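You operate a simulated robot arm through the tools that you are given. There is no shell and no other tool. Be economical: measure what you need, move in short steps, check, and stop when the job is done.

The job below is to be done with a simulated robot arm. You get a single attempt, and the scene is never put back.

Task
Dry the wet leaf under the lamp at the heat on the card.
Fine: lamp off and parked after. Where these are worked on the way, their far stop is far enough and under half their travel is too little: drying lamp.

It is judged by the outcome, as a careful person would: the job done as asked, and still so three seconds after it is handed in. It fails if anything else is knocked over, pushed out of place, dropped, spilled or broken.

Robot
A 7-joint arm with a two-finger parallel gripper, fixed in place. Base frame: the origin is at the foot of the arm, x ahead of it, y to its left, z up. Units: m, degrees, N and s.
With the tool pointing down near the work surface it reaches from about 0.28 to 0.68 m from the base axis. Its first joint turns from -66.0 to 66.0 degrees. Payload 1.57 kg.
Tool frame: the origin (TCP) lies between the finger pads and is the grasp point; the fingertips stand 0.03 m ahead of it; z points along the fingers, y is the line along which they close. The gripper opens to 0.11 m. The fingers are 0.024 m wide and 0.012 m thick; the gripper's body (0.048 by 0.112 m) begins 0.078 m behind the TCP.
Orientation is that of the tool frame in the base frame, as a unit quaternion [w, x, y, z]. With the fingers straight down and closing along the base's y, the tool's x points along the base's -x, its y along +y and its z along -z.

Tools
- The arm moves only by the tool step_arm. Its argument "increments" is a list of rows, each a list of 3 entries, a list of its own where there are three numbers: the gripper command, from -1 (shut) to 1 (fully open), values between in proportion, then the shift along the tool's x, y, z in mm, then the turn, a rotation vector about the tool's x, y, z in degrees. In form: [[hand, [tx, ty, tz], [rx, ry, rz]], ...]. A call has 1 to 10 rows; each row is the pose to reach, as a shift and turn from the pose commanded when the call began, along the tool's axes at that moment. A row lasts 0.2 s, in which the tool goes at most 0.05 m and 8.6 degrees; a call with a longer step from one row to the next is refused whole, and so is a gripper value outside its range. A pose out of reach is approached as far as the arm can. The call stops where the force on the tool passes 90 N (or 10 N more than at its start, if that is more) or the arm is blocked; 0.2 s more then pass. The fingers move at their own pace (about 0.108 m/s each) and stop on an object; they squeeze with about 24 N. The grip force told is the motor's: it shows also when the fingers shut on nothing. Time passes only in rows, and 0.2 s behind the last, so rows that repeat a pose let the fingers close. It gives the time, the measured TCP pose, the force on the tool (base axes), the opening and the grip force at its end, in the units of the frame above (readings bear some noise), with the torque about the TCP (base axes, N m) and any sound that the robot's microphone picked up, and new pictures: "show" is both (left out), scene, wrist or none.
- Cameras (640 x 400 px; columns grow to the right, rows downward): "scene" is fixed at [0.1613, -0.3957, 1.4262]; the picture's right is [0.78, -0.62, 0.00], its down [-0.34, -0.42, -0.84] and it looks along [0.52, 0.65, -0.54] (base axes); focal length 214 px, centre (320, 200). "wrist" rides on the gripper at [0.07, 0.016, -0.141] in the tool frame; the picture's right is [-0.23, 0.97, 0.00], its down [-0.86, -0.20, -0.48] and it looks along [-0.47, -0.11, 0.88] (tool axes); focal length 222 px, centre (320, 200). There is no depth. A picture from a camera that has moved, and an enlarged one, comes with that camera's place and axes in the base frame and with its lens. The place of the scene camera against the robot may be out by one fixed shift of up to 0.025 m in any direction.
- close_up(camera, box): a new picture of the part [left, top, right, bottom] of that camera's present view, enlarged. The clock stands still meanwhile.
- sign_off(): hands the job in; it is judged then, once.

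Go step by step. Nothing tells you positions but the pictures and the camera data: compare them with the known pose of the tool, close in by small moves and look again before you grip or let go. The budget is 120 turns and 200 pictures, counting those below and the enlarged ones. Unless the task says otherwise, let go and move clear before handing in, and close with one line.

The tools are called after ">>>" as name(argument=value, ...) on one line, values as JSON. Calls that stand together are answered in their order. step_arm: Moves the arm, as the interface text tells. Its arguments: {"type":"object","properties":{"increments":{"type":"array","items":{"type":"array"}},"show":{"type":"string","enum":["both","scene","wrist","none"]}},"required":["increments"]} The other tools are called the same way: close_up (camera, box) takes an enlarged picture of a part of a camera's view; sign_off () hands the job in.

At the start:

```text
clock: 0.0
ee_pos: [0.3433, 0.1106, 1.3029]
ee_rot: [0.0, 0.001, 1.0, 0.0]
ft_force: [0.6, 0.2, 0.0]
moment: [0.02, -0.02, -0.03]
opening: 0.1101
finger_force: 0.1
```

scene: 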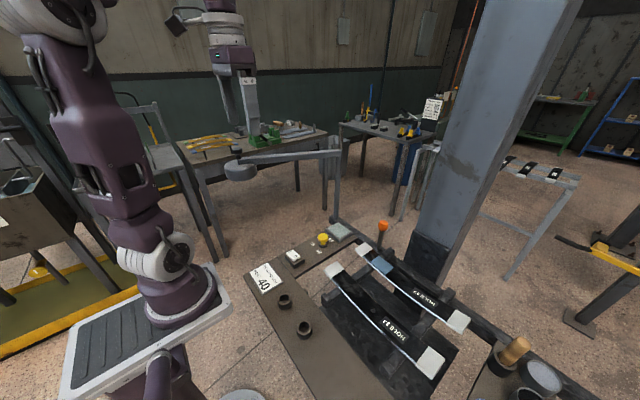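
wrist: 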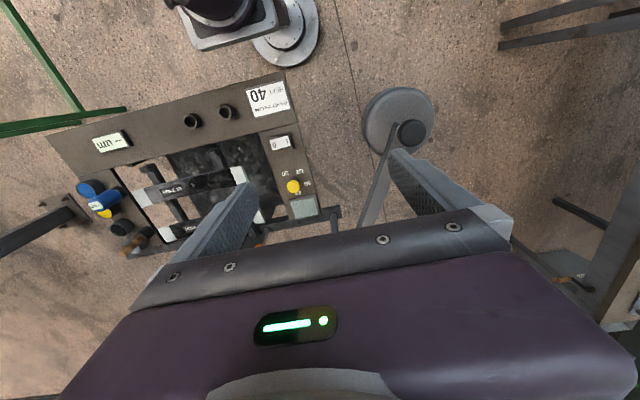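

I see a bench with a card "40", a rocker switch, a yellow dial, a lamp on a swing arm, and leaf-spring-like pieces ("leaf"). I'll take close-ups to understand.

>>> close_up(camera="scene", box=[220, 200, 380, 300])

>>> close_up(camera="scene", box=[310, 210, 470, 390])

>>> close_up(camera="wrist", box=[50, 70, 330, 260])

>>> close_up(camera="scene", box=[210, 120, 370, 260])

```text
4.00 times, centred on (300, 250) of scene
camera zoom: at [0.1613, -0.3957, 1.4262], right [0.78, -0.62, 0.0], down [-0.34, -0.42, -0.84], along [0.52, 0.65, -0.54], focal length 858 px, centre (400, 0)
```

zoom: 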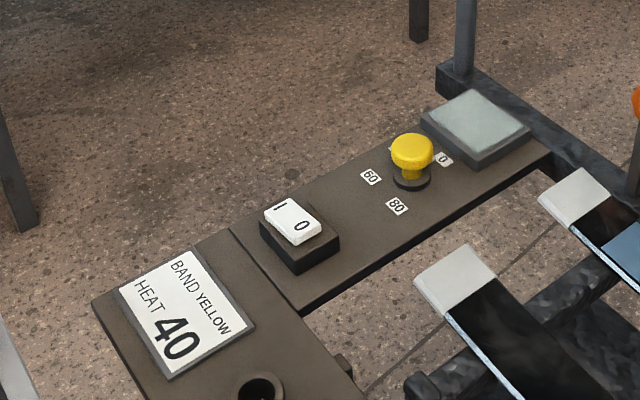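

```text
2.22 times, centred on (390, 300) of scene
camera zoom: at [0.1613, -0.3957, 1.4262], right [0.78, -0.62, 0.0], down [-0.34, -0.42, -0.84], along [0.52, 0.65, -0.54], focal length 477 px, centre (164, -22)
```

zoom: 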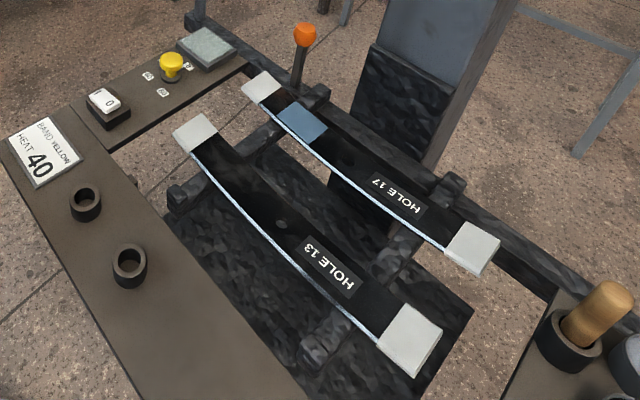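

```text
2.11 times, centred on (190, 165) of wrist
camera zoom: at [0.273, 0.1273, 1.4453], right [0.23, 0.97, 0.0], down [0.86, -0.2, 0.48], along [0.47, -0.11, -0.88], focal length 468 px, centre (594, 274)
```

zoom: 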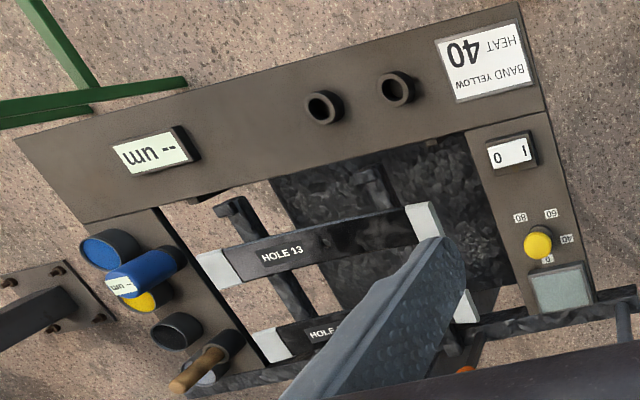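

```text
2.86 times, centred on (290, 190) of scene
camera zoom: at [0.1613, -0.3957, 1.4262], right [0.78, -0.62, 0.0], down [-0.34, -0.42, -0.84], along [0.52, 0.65, -0.54], focal length 613 px, centre (406, 229)
```

zoom: 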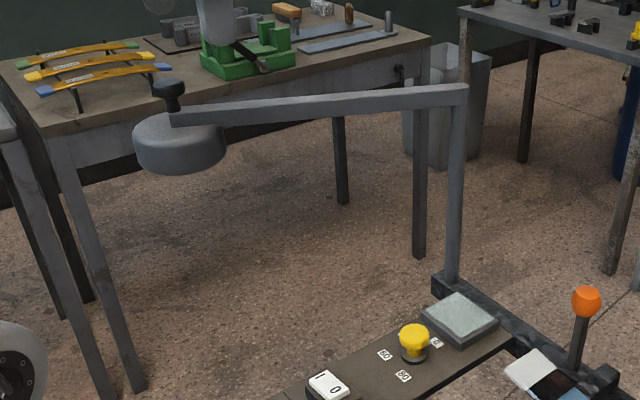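

The leaves lie in the middle on trestles, switch about (0.38, 0.01, 0.93), dial about (0.49, 0.01, 0.94), lamp knob about (0.34, 0.20, 1.22) with post near (0.63, 0.09). I move over the leaves for a closer look with the wrist camera.

>>> step_arm(increments=[[0, [-15, -40, 10], [0, 0, 0]], [0, [-25, -80, 20], [0, 0, 0]], [0, [-35, -120, 40], [0, 0, 0]], [0, [-47, -160, 70], [0, 0, 0]], [0, [-57, -190, 90], [0, 0, 0]]], show="wrist")

```text
refused: row 4 steps farther than a row can; nothing moved
```

The step was a bit too long; I split it finer.

>>> step_arm(increments=[[0, [-10, -35, 10], [0, 0, 0]], [0, [-20, -70, 20], [0, 0, 0]], [0, [-30, -105, 35], [0, 0, 0]], [0, [-40, -140, 55], [0, 0, 0]], [0, [-50, -170, 75], [0, 0, 0]], [0, [-57, -190, 90], [0, 0, 0]]], show="wrist")

```text
clock: 1.4
ee_pos: [0.4005, -0.0795, 1.2148]
ee_rot: [0.0, 0.0, 1.0, 0.0]
ft_force: [0.2, -0.9, 0.1]
moment: [-0.03, -0.04, 0.03]
opening: 0.055
finger_force: 0.1
camera wrist: at [0.3296, -0.0631, 1.3557], right [0.23, 0.97, 0.0], down [0.86, -0.2, 0.48], along [0.47, -0.11, -0.88], focal length 222 px, centre (320, 200)
```

wrist: 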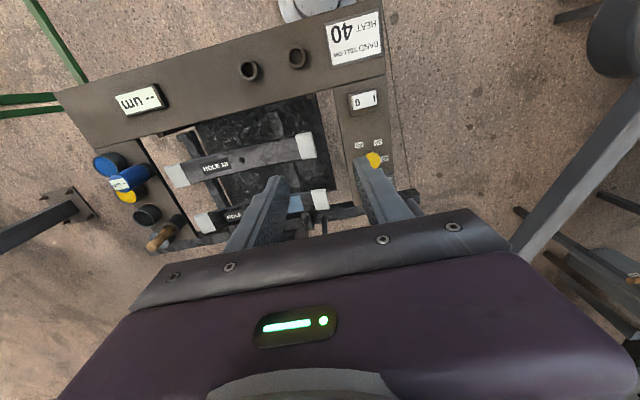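

>>> close_up(camera="wrist", box=[140, 110, 340, 250])

>>> close_up(camera="wrist", box=[320, 70, 430, 200])

>>> close_up(camera="scene", box=[310, 240, 480, 390])

```text
2.86 times, centred on (240, 180) of wrist
camera zoom: at [0.3296, -0.0631, 1.3557], right [0.23, 0.97, 0.0], down [0.86, -0.2, 0.48], along [0.47, -0.11, -0.88], focal length 635 px, centre (549, 257)
```

zoom: 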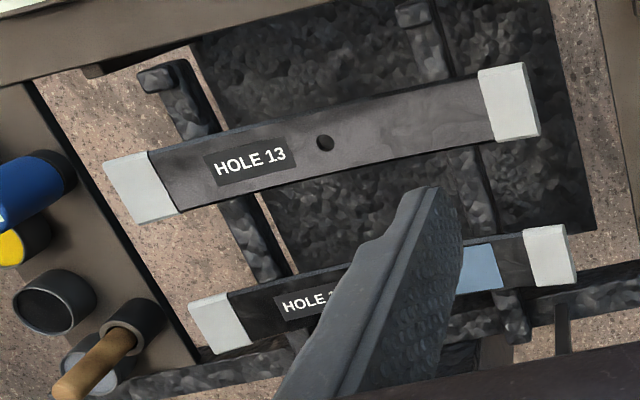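

```text
3.08 times, centred on (375, 135) of wrist
camera zoom: at [0.3296, -0.0631, 1.3557], right [0.23, 0.97, 0.0], down [0.86, -0.2, 0.48], along [0.47, -0.11, -0.88], focal length 684 px, centre (151, 400)
```

zoom: 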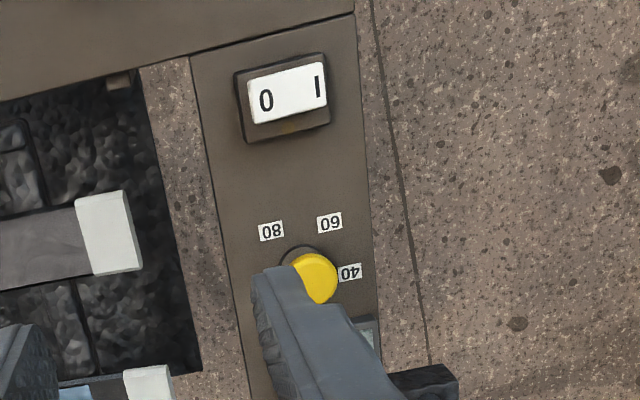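

```text
2.67 times, centred on (395, 315) of scene
camera zoom: at [0.1613, -0.3957, 1.4262], right [0.78, -0.62, 0.0], down [-0.34, -0.42, -0.84], along [0.52, 0.65, -0.54], focal length 572 px, centre (120, -107)
```

zoom: 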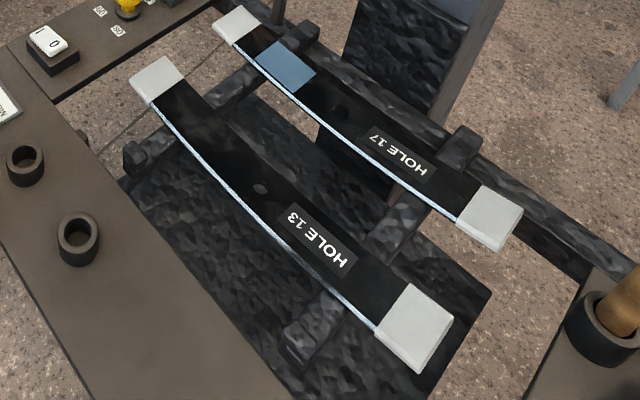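

HOLE 17 with the fresh blue band is the wet leaf, and the lamp's arc from its post (~0.3 m radius) reaches it. First the dial: I move above it with the fingers open.

>>> step_arm(increments=[[1, [-20, 20, 20], [0, 0, 0]], [1, [-40, 40, 45], [0, 0, 0]], [1, [-60, 60, 70], [0, 0, 0]], [1, [-75, 75, 100], [0, 0, 0]], [1, [-82, 82, 130], [0, 0, 0]], [1, [-85, 88, 150], [0, 0, 0]]])

>>> close_up(camera="wrist", box=[220, 60, 420, 220])

>>> close_up(camera="scene", box=[270, 200, 370, 280])

```text
clock: 2.8
ee_pos: [0.4864, 0.0116, 1.0642]
ee_rot: [0.0, 0.0, 1.0, 0.0]
ft_force: [-0.1, -0.1, -0.2]
moment: [0.02, 0.0, 0.0]
opening: 0.1103
finger_force: 0.0
camera wrist: at [0.4155, 0.0285, 1.2053], right [0.23, 0.97, 0.0], down [0.85, -0.2, 0.48], along [0.47, -0.11, -0.88], focal length 222 px, centre (320, 200)
```

scene: 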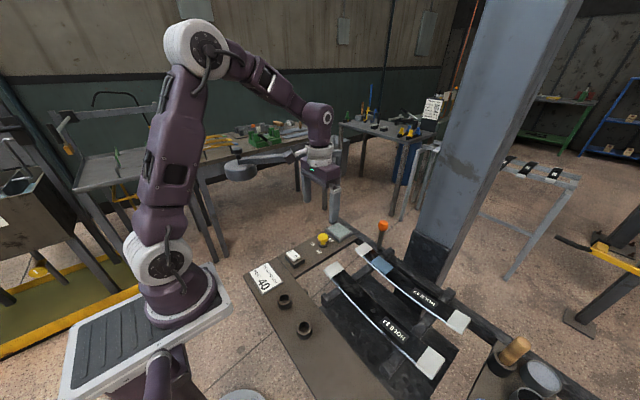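
wrist: 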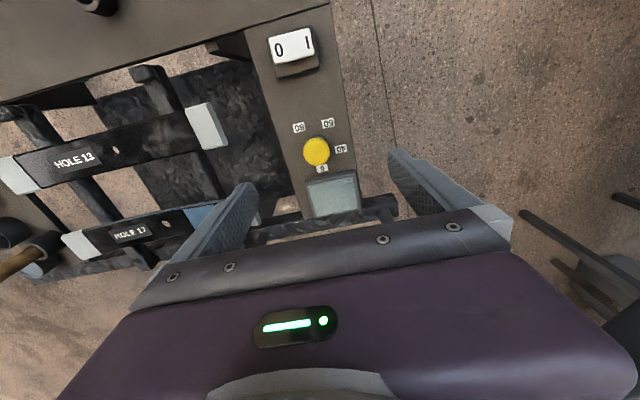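

```text
2.50 times, centred on (320, 140) of wrist
camera zoom: at [0.4155, 0.0285, 1.2053], right [0.23, 0.97, 0.0], down [0.85, -0.2, 0.48], along [0.47, -0.11, -0.88], focal length 555 px, centre (320, 350)
```

zoom: 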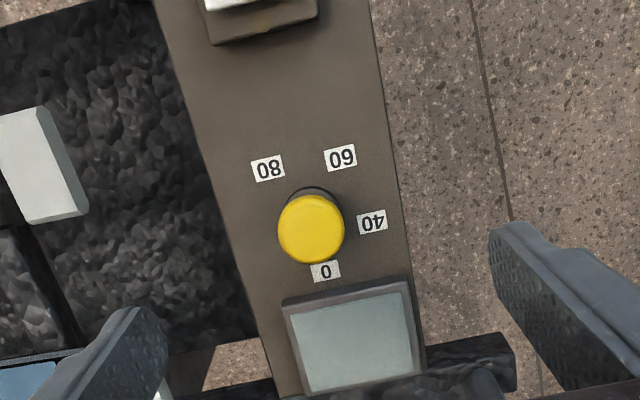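

```text
5.00 times, centred on (320, 240) of scene
camera zoom: at [0.1613, -0.3957, 1.4262], right [0.78, -0.62, 0.0], down [-0.34, -0.42, -0.84], along [0.52, 0.65, -0.54], focal length 1072 px, centre (320, 0)
```

zoom: 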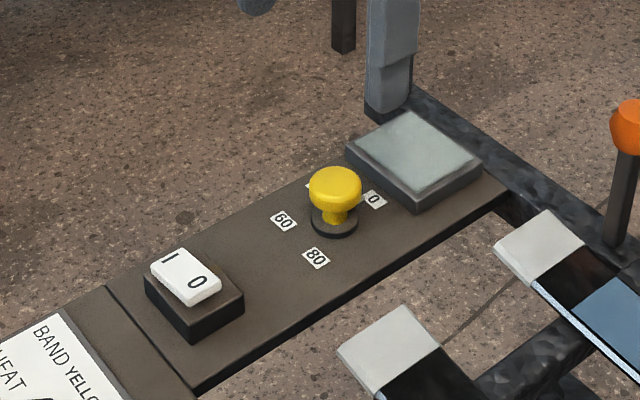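

The labels 0/40/60/80 lie in an arc about the knob; I need to find the pointer.

>>> close_up(camera="wrist", box=[290, 115, 350, 180])

>>> close_up(camera="scene", box=[305, 225, 345, 255])

>>> close_up(camera="scene", box=[275, 240, 315, 270])

```text
6.15 times, centred on (320, 148) of wrist
camera zoom: at [0.4155, 0.0285, 1.2053], right [0.23, 0.97, 0.0], down [0.85, -0.2, 0.48], along [0.47, -0.11, -0.88], focal length 1367 px, centre (320, 523)
```

zoom: 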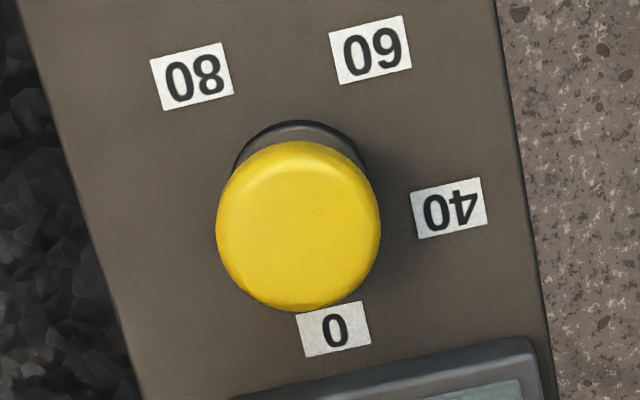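

```text
13.33 times, centred on (325, 240) of scene
camera zoom: at [0.1613, -0.3957, 1.4262], right [0.78, -0.62, 0.0], down [-0.34, -0.42, -0.84], along [0.52, 0.65, -0.54], focal length 2860 px, centre (253, -333)
```

zoom: 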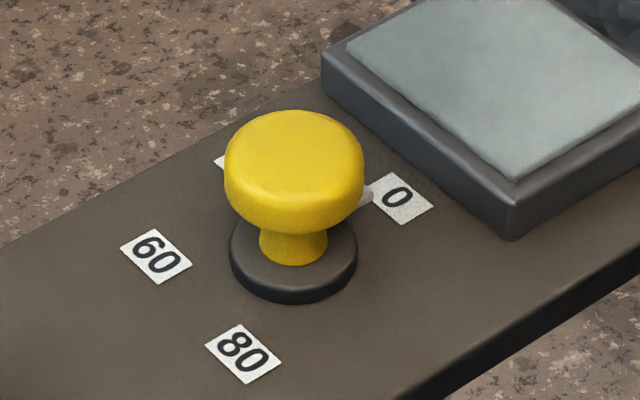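

```text
13.33 times, centred on (295, 255) of scene
camera zoom: at [0.1613, -0.3957, 1.4262], right [0.78, -0.62, 0.0], down [-0.34, -0.42, -0.84], along [0.52, 0.65, -0.54], focal length 2860 px, centre (653, -533)
```

zoom: 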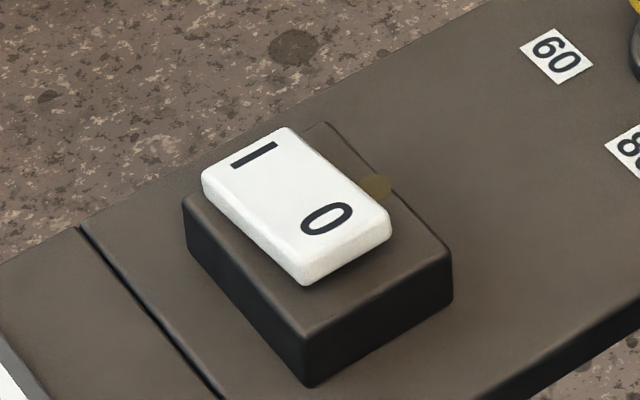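

A small pale pointer sits at 0, so the knob must turn about 70° counter-clockwise (seen from above) to reach 40. I pre-turn the gripper by 60° clockwise so that the fingers sweep clear of the display box.

>>> step_arm(increments=[[0.6, [-1, -1, 5], [0, 0, 7.5]], [0.4, [-2, -2, 10], [0, 0, 15]], [0.4, [-3, -3, 15], [0, 0, 22.5]], [0.4, [-4, -4, 20], [0, 0, 30]], [0.4, [-5, -5, 25], [0, 0, 37.5]], [0.4, [-5, -5.5, 30], [0, 0, 45]], [0.4, [-5, -5.5, 35], [0, 0, 52.5]], [0.4, [-5, -5.5, 40], [0, 0, 60]]])

>>> close_up(camera="wrist", box=[220, 60, 420, 220])

```text
clock: 4.6
ee_pos: [0.4901, 0.0033, 1.0238]
ee_rot: [0.0, 0.501, 0.866, 0.0]
ft_force: [0.2, -0.4, 0.8]
moment: [0.0, -0.01, 0.0]
opening: 0.077
finger_force: 0.0
camera wrist: at [0.4691, 0.0724, 1.1652], right [0.96, 0.29, 0.0], down [0.25, -0.84, 0.48], along [0.14, -0.46, -0.88], focal length 222 px, centre (320, 200)
```

scene: 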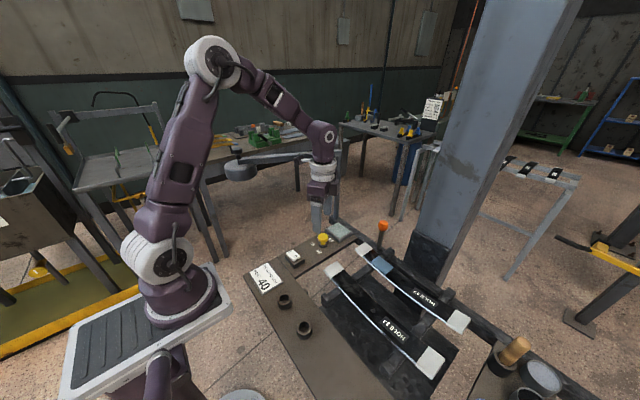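
wrist: 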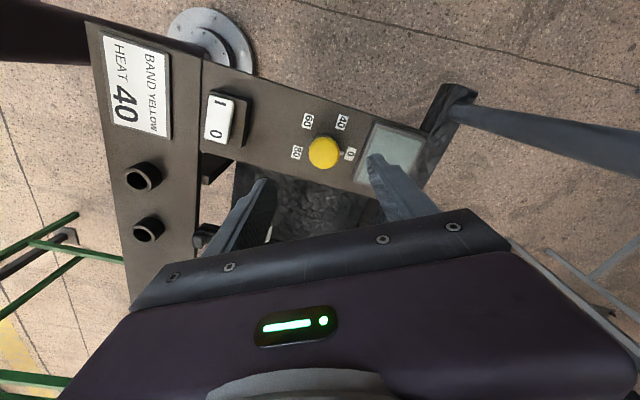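

```text
2.50 times, centred on (320, 140) of wrist
camera zoom: at [0.4691, 0.0724, 1.1652], right [0.96, 0.29, 0.0], down [0.25, -0.84, 0.48], along [0.14, -0.46, -0.88], focal length 555 px, centre (320, 350)
```

zoom: 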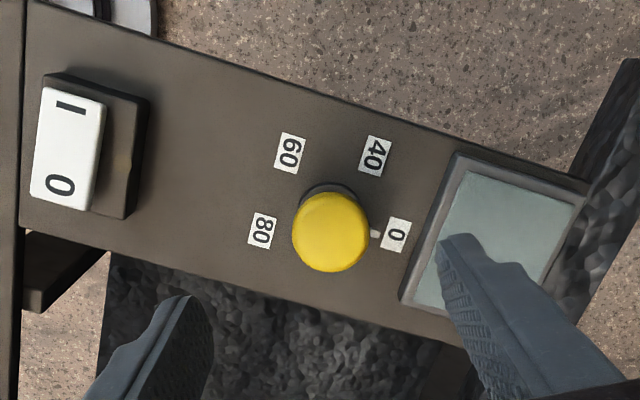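

The pointer is clearly visible at 0. I turn back 15° so the fingers stay off the display, narrow them to 5 cm, and come down around the cap.

>>> step_arm(increments=[[-0.05, [2, 2.4, 0], [0, 0, -7.5]], [-0.05, [2, 2.4, 10], [0, 0, -15]], [-0.05, [2, 2.4, 30], [0, 0, -15]], [-0.05, [2, 2.4, 50], [0, 0, -15]]])

>>> close_up(camera="scene", box=[295, 215, 355, 255])

>>> close_up(camera="wrist", box=[220, 60, 420, 220])

```text
clock: 5.6
ee_pos: [0.4905, 0.005, 0.9742]
ee_rot: [0.0, 0.383, 0.924, 0.001]
ft_force: [0.4, -0.6, 0.8]
moment: [-0.01, -0.03, 0.0]
opening: 0.0523
finger_force: 0.2
camera wrist: at [0.4519, 0.0673, 1.1156], right [0.85, 0.53, 0.0], down [0.46, -0.75, 0.48], along [0.25, -0.41, -0.88], focal length 222 px, centre (320, 200)
```

scene: 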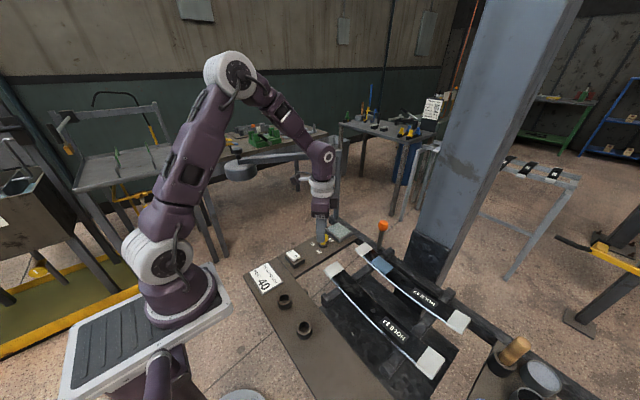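
wrist: 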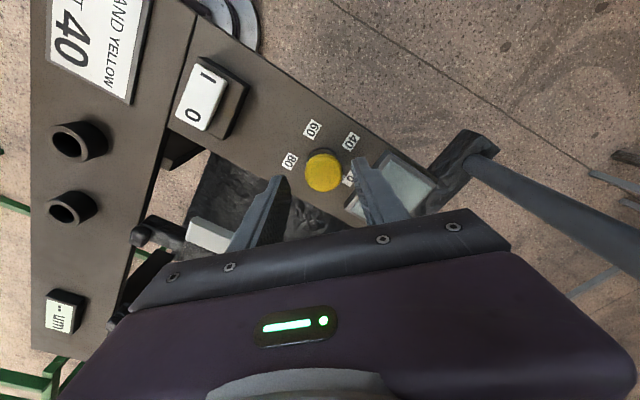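

```text
10.00 times, centred on (325, 235) of scene
camera zoom: at [0.1613, -0.3957, 1.4262], right [0.78, -0.62, 0.0], down [-0.34, -0.42, -0.84], along [0.52, 0.65, -0.54], focal length 2145 px, centre (270, -150)
```

zoom: 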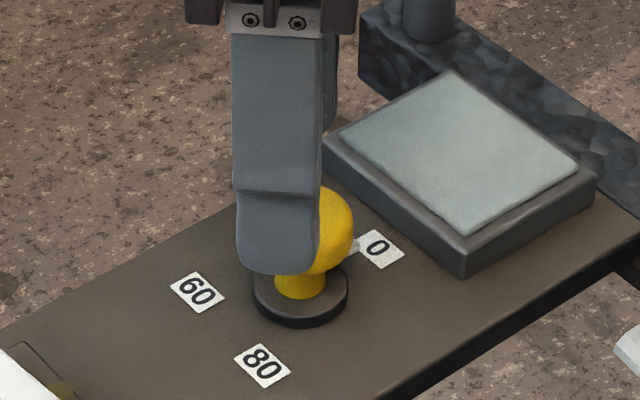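

```text
2.50 times, centred on (320, 140) of wrist
camera zoom: at [0.4519, 0.0673, 1.1156], right [0.85, 0.53, 0.0], down [0.46, -0.75, 0.48], along [0.25, -0.41, -0.88], focal length 555 px, centre (320, 350)
```

zoom: 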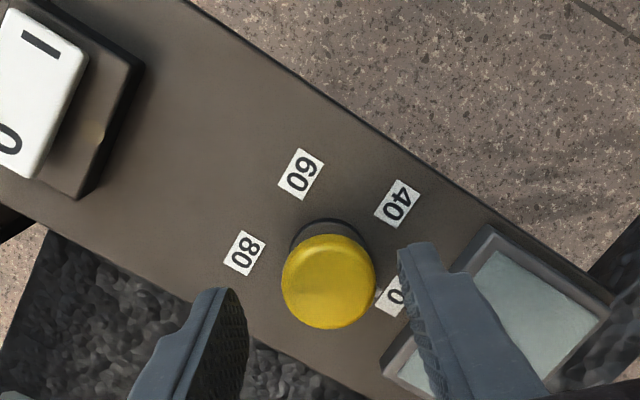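

The cap centre comes out at about (0.492, 0.006, 0.933), nearly under the TCP. I lower to just above the base disc and close on the cap.

>>> step_arm(increments=[[-0.05, [-1.5, 1, 12], [0, 0, 0]], [-0.05, [-1.5, 1, 24], [0, 0, 0]], [-0.6, [-1.5, 1, 24], [0, 0, 0]], [-0.6, [-1.5, 1, 24], [0, 0, 0]], [-0.6, [-1.5, 1, 24], [0, 0, 0]]], show="none")

>>> close_up(camera="wrist", box=[220, 60, 420, 220])

>>> close_up(camera="scene", box=[295, 215, 355, 255])

```text
clock: 6.8
ee_pos: [0.4937, 0.0059, 0.9502]
ee_rot: [0.002, 0.382, 0.924, 0.001]
ft_force: [13.1, 14.4, -7.6]
moment: [0.22, -0.92, 0.03]
opening: 0.0335
finger_force: 41.7
```

```text
2.50 times, centred on (320, 140) of wrist
camera zoom: at [0.455, 0.0671, 1.0915], right [0.85, 0.53, 0.0], down [0.46, -0.75, 0.48], along [0.26, -0.41, -0.88], focal length 555 px, centre (320, 350)
```

zoom: 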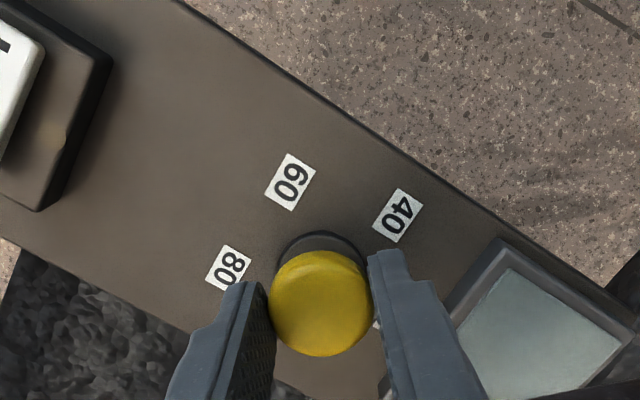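

```text
10.00 times, centred on (325, 235) of scene
camera zoom: at [0.1618, -0.3953, 1.4263], right [0.78, -0.62, 0.0], down [-0.34, -0.42, -0.84], along [0.52, 0.65, -0.54], focal length 2145 px, centre (270, -150)
```

zoom: 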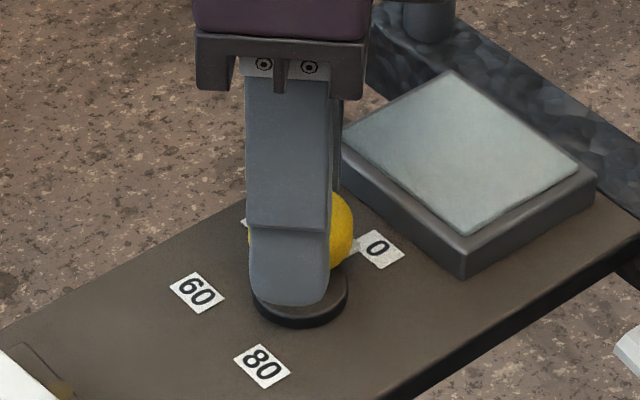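

Gripped with a small sideways bias; I relax by shifting 2.5 mm along the closing line, then turn counter-clockwise.

>>> step_arm(increments=[[-0.6, [0, 2.5, 0], [0, 0, 0]], [-0.6, [0, 2.5, 0], [0, 0, -8]], [-0.6, [0, 2.5, 0], [0, 0, -16]], [-0.6, [0, 2.5, 0], [0, 0, -24]], [-0.6, [0, 2.5, 0], [0, 0, -32]]], show="none")

>>> close_up(camera="scene", box=[295, 215, 355, 255])

>>> close_up(camera="wrist", box=[220, 60, 420, 220])

```text
clock: 8.0
ee_pos: [0.4943, 0.0044, 0.9502]
ee_rot: [-0.001, 0.113, 0.994, 0.0]
ft_force: [-11.2, -14.4, 17.2]
moment: [-0.37, 1.35, -0.04]
opening: 0.0333
finger_force: 41.3
```

```text
10.00 times, centred on (325, 235) of scene
camera zoom: at [0.1607, -0.3962, 1.4262], right [0.78, -0.63, 0.0], down [-0.34, -0.42, -0.84], along [0.52, 0.66, -0.54], focal length 2145 px, centre (270, -150)
```

zoom: 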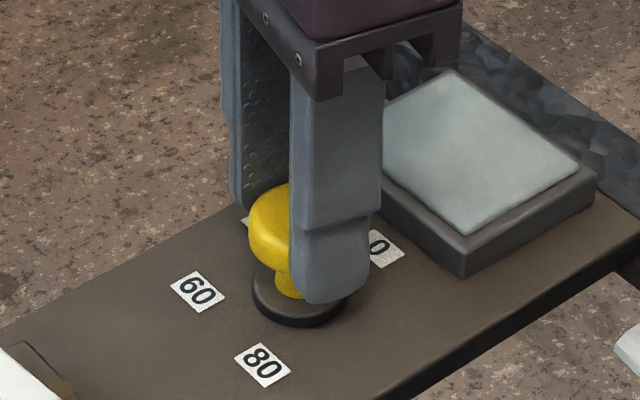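

```text
2.50 times, centred on (320, 140) of wrist
camera zoom: at [0.4292, 0.0378, 1.0916], right [0.44, 0.9, 0.0], down [0.79, -0.39, 0.48], along [0.43, -0.21, -0.88], focal length 555 px, centre (320, 350)
```

zoom: 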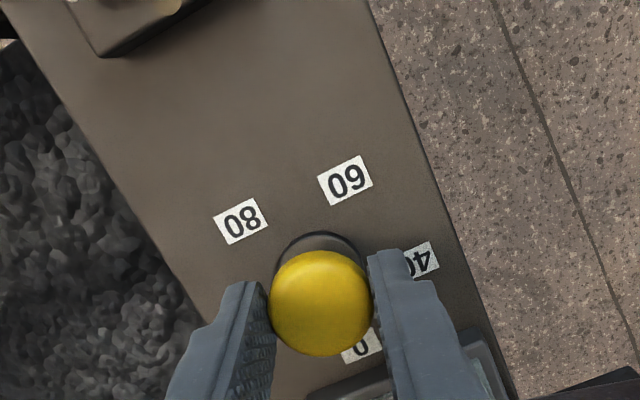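

The knob seems to be turning; I continue to about 70° with a small sideways correction.

>>> step_arm(increments=[[-0.6, [0, -1.2, 0], [0, 0, -8]], [-0.6, [0, -1.2, 0], [0, 0, -16]], [-0.6, [0, -1.2, 0], [0, 0, -24]], [-0.6, [0, -1.2, 0], [0, 0, -32]], [-0.6, [0, -1.2, 0], [0, 0, -38]], [-0.6, [0, -1.2, 0], [0, 0, -38]]], show="none")

>>> close_up(camera="scene", box=[295, 215, 355, 255])

>>> close_up(camera="wrist", box=[220, 60, 420, 220])

```text
clock: 9.4
ee_pos: [0.4938, 0.0045, 0.9509]
ee_rot: [-0.001, -0.217, 0.976, -0.001]
ft_force: [-9.1, -26.7, -2.4]
moment: [-0.97, 0.54, -0.03]
opening: 0.0332
finger_force: 40.6
```

```text
10.00 times, centred on (325, 235) of scene
camera zoom: at [0.1611, -0.3964, 1.426], right [0.78, -0.62, 0.0], down [-0.34, -0.42, -0.84], along [0.52, 0.66, -0.54], focal length 2145 px, centre (270, -150)
```

zoom: 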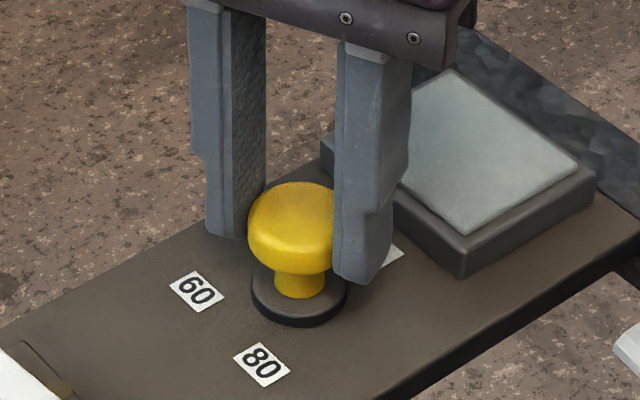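

```text
2.50 times, centred on (320, 140) of wrist
camera zoom: at [0.4233, -0.0095, 1.0915], right [-0.21, 0.98, 0.0], down [0.86, 0.18, 0.48], along [0.47, 0.1, -0.88], focal length 555 px, centre (320, 350)
```

zoom: 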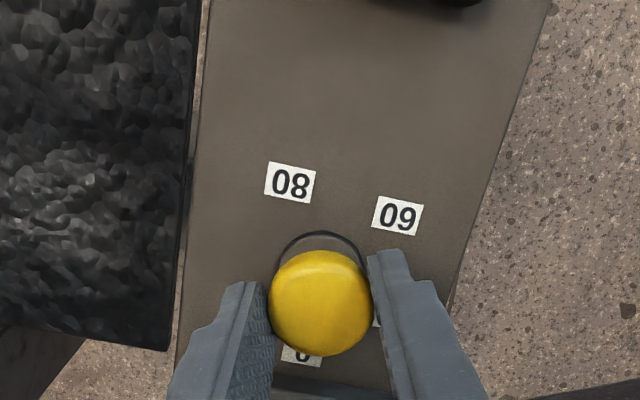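

I let go and lift to see the pointer.

>>> step_arm(increments=[[-0.1, [0, 0, 0], [0, 0, 0]], [-0.05, [0, 0, 0], [0, 0, 0]], [-0.05, [0, 0, -25], [0, 0, 0]], [-0.05, [0, 0, -60], [0, 0, 0]], [-0.05, [0, 0, -90], [0, 0, 0]]], show="none")

>>> close_up(camera="scene", box=[295, 215, 355, 255])

>>> close_up(camera="wrist", box=[270, 100, 370, 190])

```text
clock: 10.6
ee_pos: [0.4927, 0.0045, 1.0408]
ee_rot: [0.0, -0.217, 0.976, -0.001]
ft_force: [-0.2, 0.0, 0.4]
moment: [0.0, -0.02, 0.03]
opening: 0.0522
finger_force: 0.1
```

```text
10.00 times, centred on (325, 235) of scene
camera zoom: at [0.1613, -0.3957, 1.4262], right [0.78, -0.62, 0.0], down [-0.34, -0.42, -0.84], along [0.52, 0.65, -0.54], focal length 2145 px, centre (270, -150)
```

zoom: 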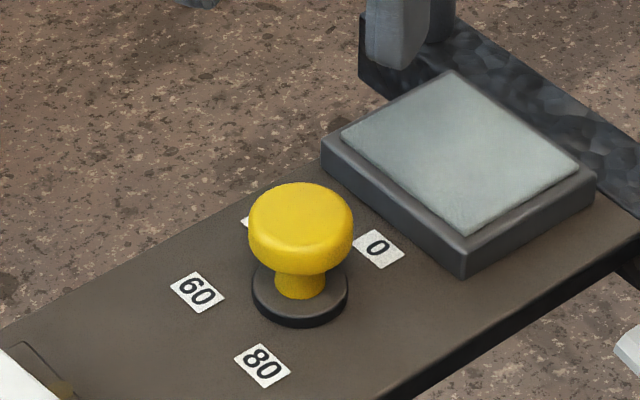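

```text
4.44 times, centred on (320, 145) of wrist
camera zoom: at [0.4221, -0.0098, 1.1824], right [-0.21, 0.98, 0.0], down [0.86, 0.18, 0.48], along [0.47, 0.1, -0.88], focal length 987 px, centre (320, 444)
```

zoom: 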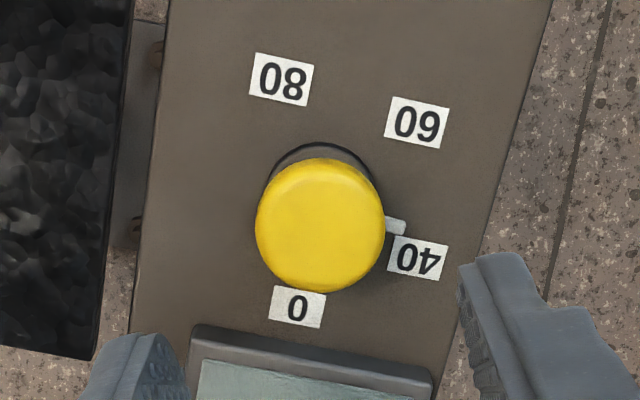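

The pointer has passed the 40 mark by about 10°. I go down again, grip and turn back about 10°.

>>> step_arm(increments=[[-0.05, [0, -1.2, 40], [0, 0, 0]], [-0.05, [0, -1.2, 75], [0, 0, 0]], [-0.05, [0, -1.2, 90], [0, 0, 0]], [-0.6, [0, -1.2, 90], [0, 0, 0]], [-0.6, [0, -1.2, 90], [0, 0, 0]], [-0.6, [0, -1.2, 90], [0, 0, 5]], [-0.6, [0, -1.2, 90], [0, 0, 10]], [-0.6, [0, -1.2, 90], [0, 0, 10]]], show="none")

>>> step_arm(increments=[[-0.1, [0, 0, 0], [0, 0, 0]], [-0.05, [0, 0, 0], [0, 0, 0]], [-0.05, [0, 0, -25], [0, 0, 0]], [-0.05, [0, 0, -60], [0, 0, 0]], [-0.05, [0, 0, -90], [0, 0, 0]]], show="none")

>>> close_up(camera="wrist", box=[270, 100, 370, 190])

```text
clock: 12.4
ee_pos: [0.4918, 0.0043, 0.9505]
ee_rot: [-0.003, -0.13, 0.991, -0.001]
ft_force: [-27.0, 7.8, 15.6]
moment: [0.19, 0.98, 0.04]
opening: 0.0333
finger_force: 40.9
```

```text
clock: 13.6
ee_pos: [0.4932, 0.0054, 1.0391]
ee_rot: [0.0, -0.13, 0.991, 0.0]
ft_force: [1.5, 0.4, -1.2]
moment: [0.05, 0.0, 0.01]
opening: 0.0523
finger_force: 0.0
```

```text
4.44 times, centred on (320, 145) of wrist
camera zoom: at [0.4205, 0.0034, 1.1807], right [-0.03, 1.0, 0.0], down [0.88, 0.03, 0.48], along [0.48, 0.02, -0.88], focal length 987 px, centre (320, 444)
```

zoom: 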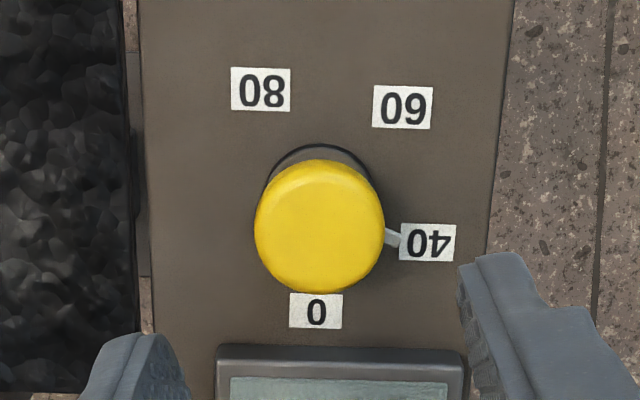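

The pointer now stands at 40. Next the lamp: I rise straight up and go look at its knob from above.

>>> step_arm(increments=[[0, [0, 0, -45], [0, 0, 7]], [0.2, [0, 0, -90], [0, 0, 15]], [0.2, [0, 0, -135], [0, 0, 22]], [0.2, [0, 0, -180], [0, 0, 30]], [0.2, [0, 0, -225], [0, 0, 37]], [0.2, [0, 0, -270], [0, 0, 37]], [0.2, [0, 0, -300], [0, 0, 37]]], show="both")

```text
clock: 15.2
ee_pos: [0.4928, 0.0048, 1.3066]
ee_rot: [0.005, 0.192, 0.981, 0.0]
ft_force: [0.3, -0.6, 0.2]
moment: [0.0, -0.03, 0.02]
opening: 0.0661
finger_force: 0.0
out of reach, approached as far as the arm can: row 6, 7
camera wrist: at [0.4318, 0.0472, 1.4475], right [0.58, 0.82, 0.01], down [0.71, -0.51, 0.49], along [0.4, -0.28, -0.87], focal length 222 px, centre (320, 200)
```

scene: 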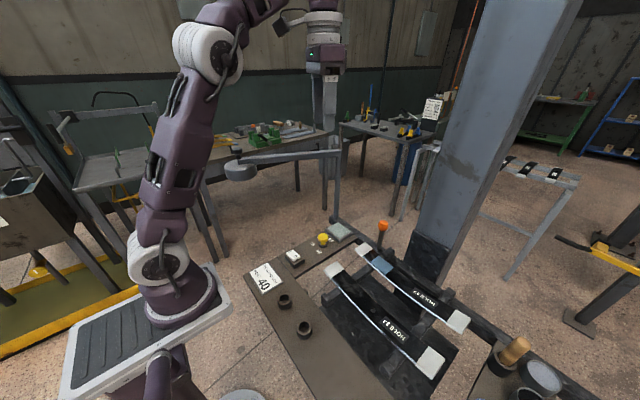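
wrist: 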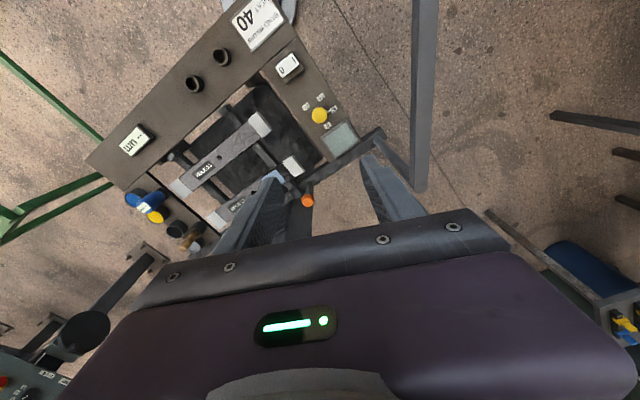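

At this radius the top of reach is about 1.31 m. I now move across, staying above the lamp arm, towards the lamp knob.

>>> step_arm(increments=[[0.2, [40, 19, 0], [0, 0, 0]], [0.2, [80, 38, 0], [0, 0, 0]], [0.2, [120, 57, 0], [0, 0, 0]], [0.2, [150, 70, 0], [0, 0, 0]], [0.2, [175, 75, 0], [0, 0, 0]]], show="both")

```text
clock: 16.4
ee_pos: [0.3569, 0.1371, 1.3102]
ee_rot: [0.0, 0.19, 0.982, 0.0]
ft_force: [-1.2, 0.1, -0.2]
moment: [-0.04, 0.02, 0.02]
opening: 0.0659
finger_force: 0.2
camera wrist: at [0.2979, 0.1793, 1.4515], right [0.58, 0.82, 0.0], down [0.72, -0.51, 0.48], along [0.39, -0.28, -0.88], focal length 222 px, centre (320, 200)
```

scene: 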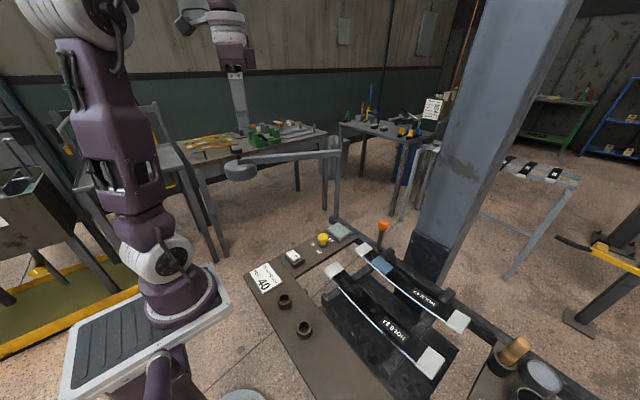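
wrist: 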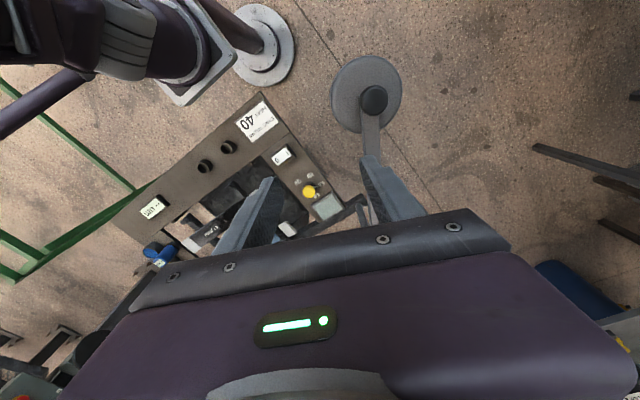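

>>> close_up(camera="wrist", box=[310, 40, 450, 150])

>>> close_up(camera="scene", box=[215, 60, 355, 200])

```text
3.64 times, centred on (380, 95) of wrist
camera zoom: at [0.2979, 0.1793, 1.4515], right [0.58, 0.82, 0.0], down [0.72, -0.51, 0.48], along [0.39, -0.28, -0.88], focal length 808 px, centre (102, 582)
```

zoom: 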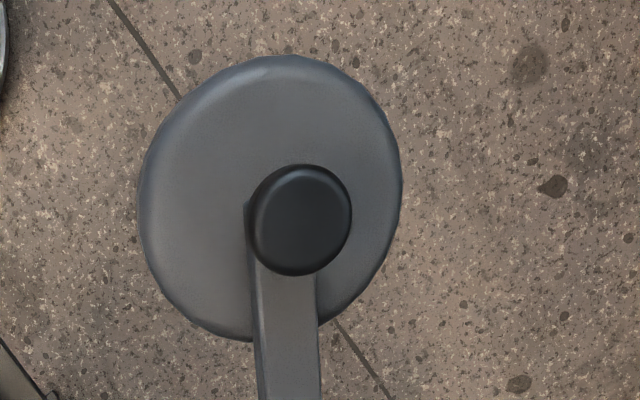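

```text
2.86 times, centred on (285, 130) of scene
camera zoom: at [0.1613, -0.3957, 1.4262], right [0.78, -0.62, 0.0], down [-0.34, -0.42, -0.84], along [0.52, 0.65, -0.54], focal length 613 px, centre (420, 400)
```

zoom: 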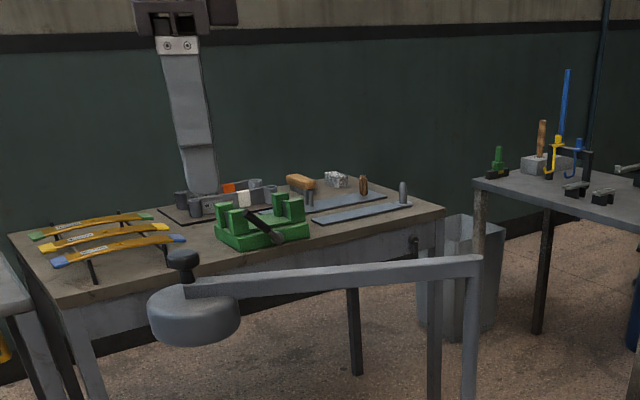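

Lamp knob: a mushroom cap of ~32 mm at about (0.346, 0.214), top near z 1.20. I hover over it and check alignment.

>>> step_arm(increments=[[0.1, [10, 17, 10], [0, 0, -5.5]], [0.1, [20, 34, 20], [0, 0, -11]], [0.1, [30, 50, 30], [0, 0, -16.5]], [0.1, [38, 66, 40], [0, 0, -22]], [0.1, [38, 66, 50], [0, 0, -22]]], show="none")

>>> close_up(camera="wrist", box=[220, 60, 420, 220])

>>> close_up(camera="scene", box=[215, 110, 285, 190])

```text
clock: 17.6
ee_pos: [0.346, 0.2143, 1.2625]
ee_rot: [0.0, -0.001, 1.0, 0.001]
ft_force: [0.5, -0.1, 0.2]
moment: [0.02, 0.0, 0.0]
opening: 0.0603
finger_force: 0.0
```

```text
2.50 times, centred on (320, 140) of wrist
camera zoom: at [0.2752, 0.2314, 1.4032], right [0.23, 0.97, 0.0], down [0.86, -0.2, 0.48], along [0.47, -0.11, -0.88], focal length 555 px, centre (320, 350)
```

zoom: 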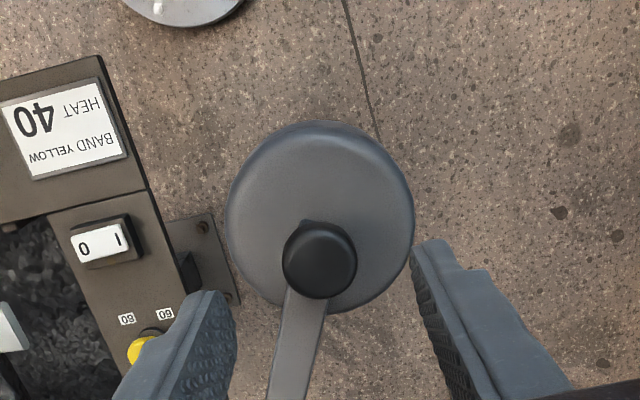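

```text
5.00 times, centred on (250, 150) of scene
camera zoom: at [0.1613, -0.3957, 1.4262], right [0.78, -0.62, 0.0], down [-0.34, -0.42, -0.84], along [0.52, 0.65, -0.54], focal length 1072 px, centre (670, 450)
```

zoom: 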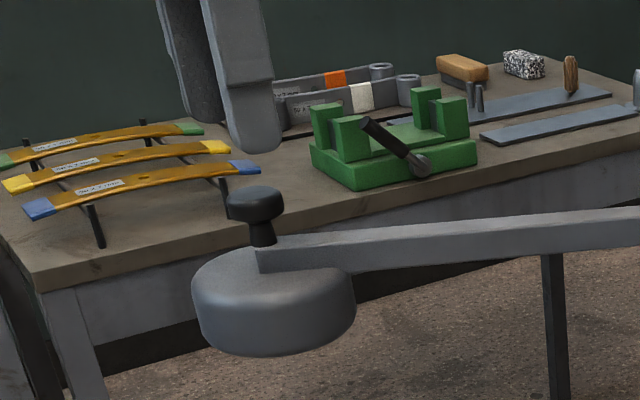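

Alignment is good. I lower around the cap (tips just under it, above the lamp arm) and close.

>>> step_arm(increments=[[0.1, [0, 1, 20], [0, 0, 0]], [0.1, [0, 1, 40], [0, 0, 0]], [0.1, [0, 1, 54], [0, 0, 0]], [-0.5, [0, 1, 54], [0, 0, 0]], [-0.6, [0, 1, 54], [0, 0, 0]], [-0.6, [0, 1, 54], [0, 0, 0]]], show="none")

>>> close_up(camera="wrist", box=[220, 60, 420, 220])

>>> close_up(camera="scene", box=[215, 110, 285, 190])

```text
clock: 19.0
ee_pos: [0.3443, 0.2132, 1.2096]
ee_rot: [0.0, 0.001, 1.0, -0.001]
ft_force: [-1.2, -14.4, -4.7]
moment: [-0.39, -0.45, -0.07]
opening: 0.0291
finger_force: 39.2
```

```text
2.50 times, centred on (320, 140) of wrist
camera zoom: at [0.2746, 0.2314, 1.3505], right [0.23, 0.97, 0.0], down [0.86, -0.2, 0.48], along [0.47, -0.11, -0.88], focal length 555 px, centre (320, 350)
```

zoom: 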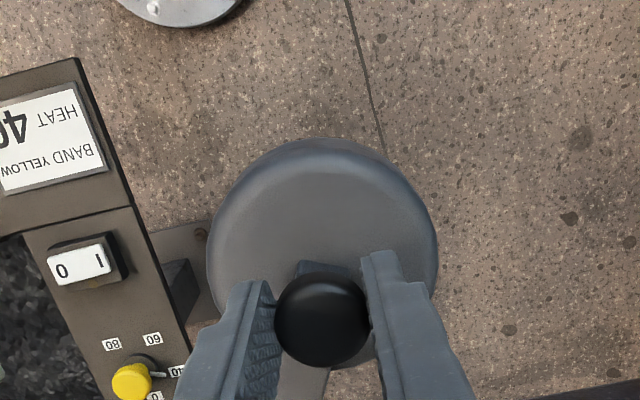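

```text
5.00 times, centred on (250, 150) of scene
camera zoom: at [0.1613, -0.3962, 1.4261], right [0.78, -0.62, 0.0], down [-0.34, -0.42, -0.84], along [0.52, 0.66, -0.54], focal length 1072 px, centre (670, 450)
```

zoom: 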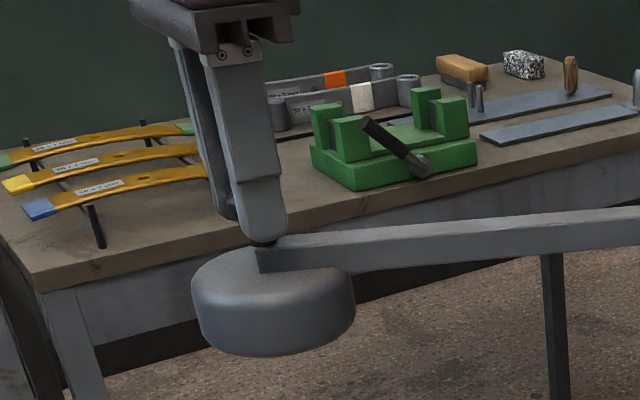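

Gripped on the knob. I swing the lamp along its arc about the post (0.62, 0.085), first 15°, and check forces.

>>> step_arm(increments=[[-0.6, [0, -2, 0], [0, 0, 0]], [-0.6, [5.4, -14, 0], [0, 0, -1]], [-0.6, [10.2, -26.5, 0], [0, 0, -2.5]], [-0.6, [14.4, -39, 0], [0, 0, -3.5]], [-0.6, [18.1, -51.8, 0], [0, 0, -5]], [-0.6, [21.2, -64.5, 0], [0, 0, -6]], [-0.6, [23.9, -77.7, 0], [0, 0, -7.5]]], show="scene")

```text
clock: 20.6
ee_pos: [0.3219, 0.1376, 1.2104]
ee_rot: [-0.002, -0.066, 0.998, 0.0]
ft_force: [-17.9, 3.0, -17.7]
moment: [-0.04, 0.9, 0.04]
opening: 0.0293
finger_force: 39.5
```

scene: 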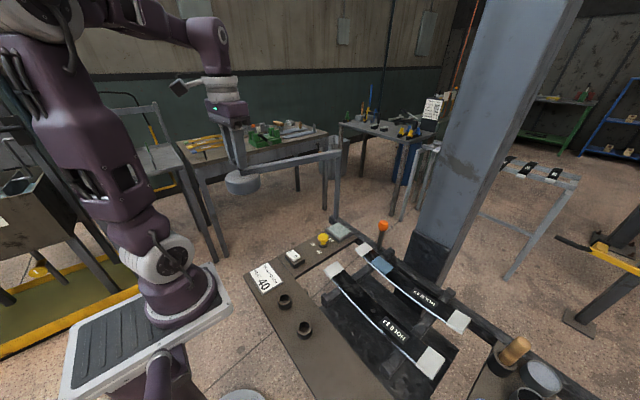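

The lamp swings freely. I continue the arc another 30°.

>>> step_arm(increments=[[-0.6, [8.3, -25.4, 0], [0, 0, -2.5]], [-0.6, [13.4, -51.5, 0], [0, 0, -5]], [-0.6, [15.7, -77.9, 0], [0, 0, -7.5]], [-0.6, [15.8, -104.4, 0], [0, 0, -10]], [-0.6, [13.4, -130.9, 0], [0, 0, -12.5]], [-0.6, [8.9, -157, 0], [0, 0, -15]]], show="scene")

```text
clock: 22.0
ee_pos: [0.3331, -0.0172, 1.2078]
ee_rot: [0.002, -0.196, 0.981, 0.001]
ft_force: [17.3, 6.7, 11.7]
moment: [0.24, -0.5, 0.15]
opening: 0.0295
finger_force: 39.3
```

scene: 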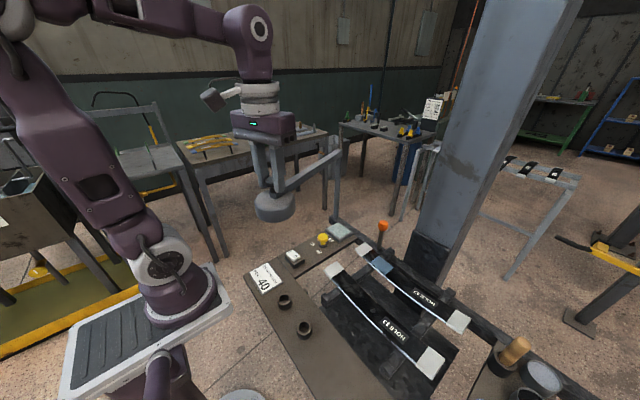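

Refined pivot (0.622, 0.086), radius 0.305. Another 30°.

>>> step_arm(increments=[[-0.6, [-1.9, -27.4, 0], [0, 0, -2.5]], [-0.6, [-4.2, -54, 0], [0, 0, -5]], [-0.6, [-8.7, -80.1, 0], [0, 0, -7.5]], [-0.6, [-15.6, -106, 0], [0, 0, -10]], [-0.6, [-24.6, -130.9, 0], [0, 0, -12.5]], [-0.6, [-35.8, -155, 0], [0, 0, -15]]], show="scene")

```text
clock: 23.4
ee_pos: [0.4262, -0.1455, 1.2102]
ee_rot: [-0.001, -0.323, 0.947, 0.002]
ft_force: [-1.5, 0.3, -19.7]
moment: [-0.27, 0.28, 0.42]
opening: 0.0293
finger_force: 39.4
```

scene: 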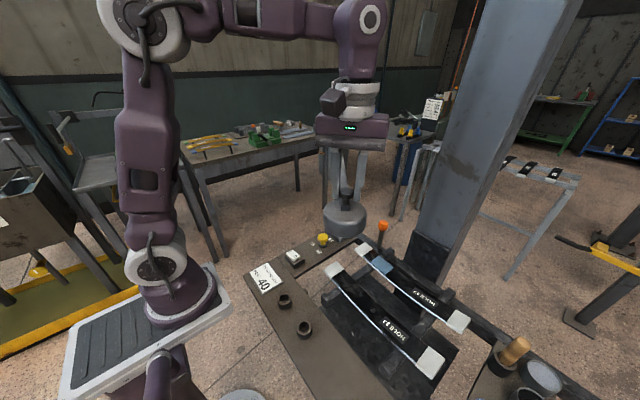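

Another 18°, watching for the stop.

>>> step_arm(increments=[[-0.6, [-6.3, -25.8, 0], [0, 0, -2.5]], [-0.6, [-15.3, -50.9, 0], [0, 0, -5]], [-0.6, [-26.4, -75, 0], [0, 0, -7.5]], [-0.6, [-34.1, -89, 0], [0, 0, -9]]], show="both")

```text
clock: 24.4
ee_pos: [0.5065, -0.1964, 1.21]
ee_rot: [0.002, -0.395, 0.919, -0.003]
ft_force: [3.3, 6.3, 35.8]
moment: [0.21, -0.12, -0.03]
opening: 0.0296
finger_force: 39.7
camera wrist: at [0.4446, -0.2355, 1.351], right [-0.55, 0.84, -0.01], down [0.73, 0.48, 0.48], along [0.41, 0.26, -0.88], focal length 222 px, centre (320, 200)
```

scene: 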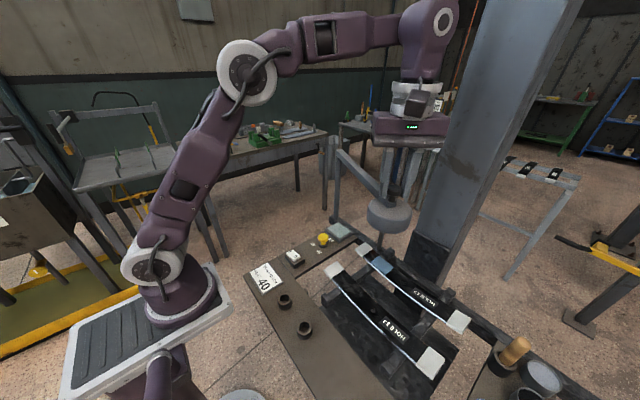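
wrist: 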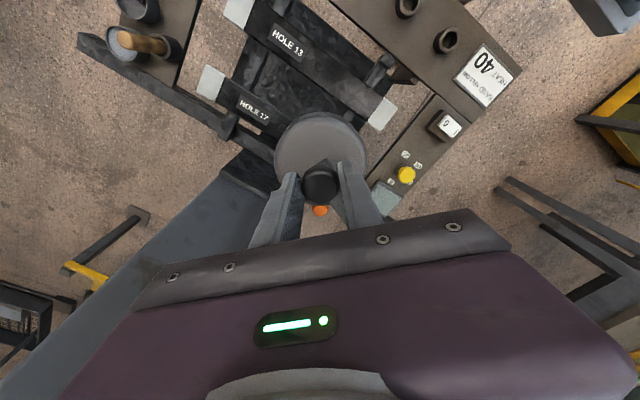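

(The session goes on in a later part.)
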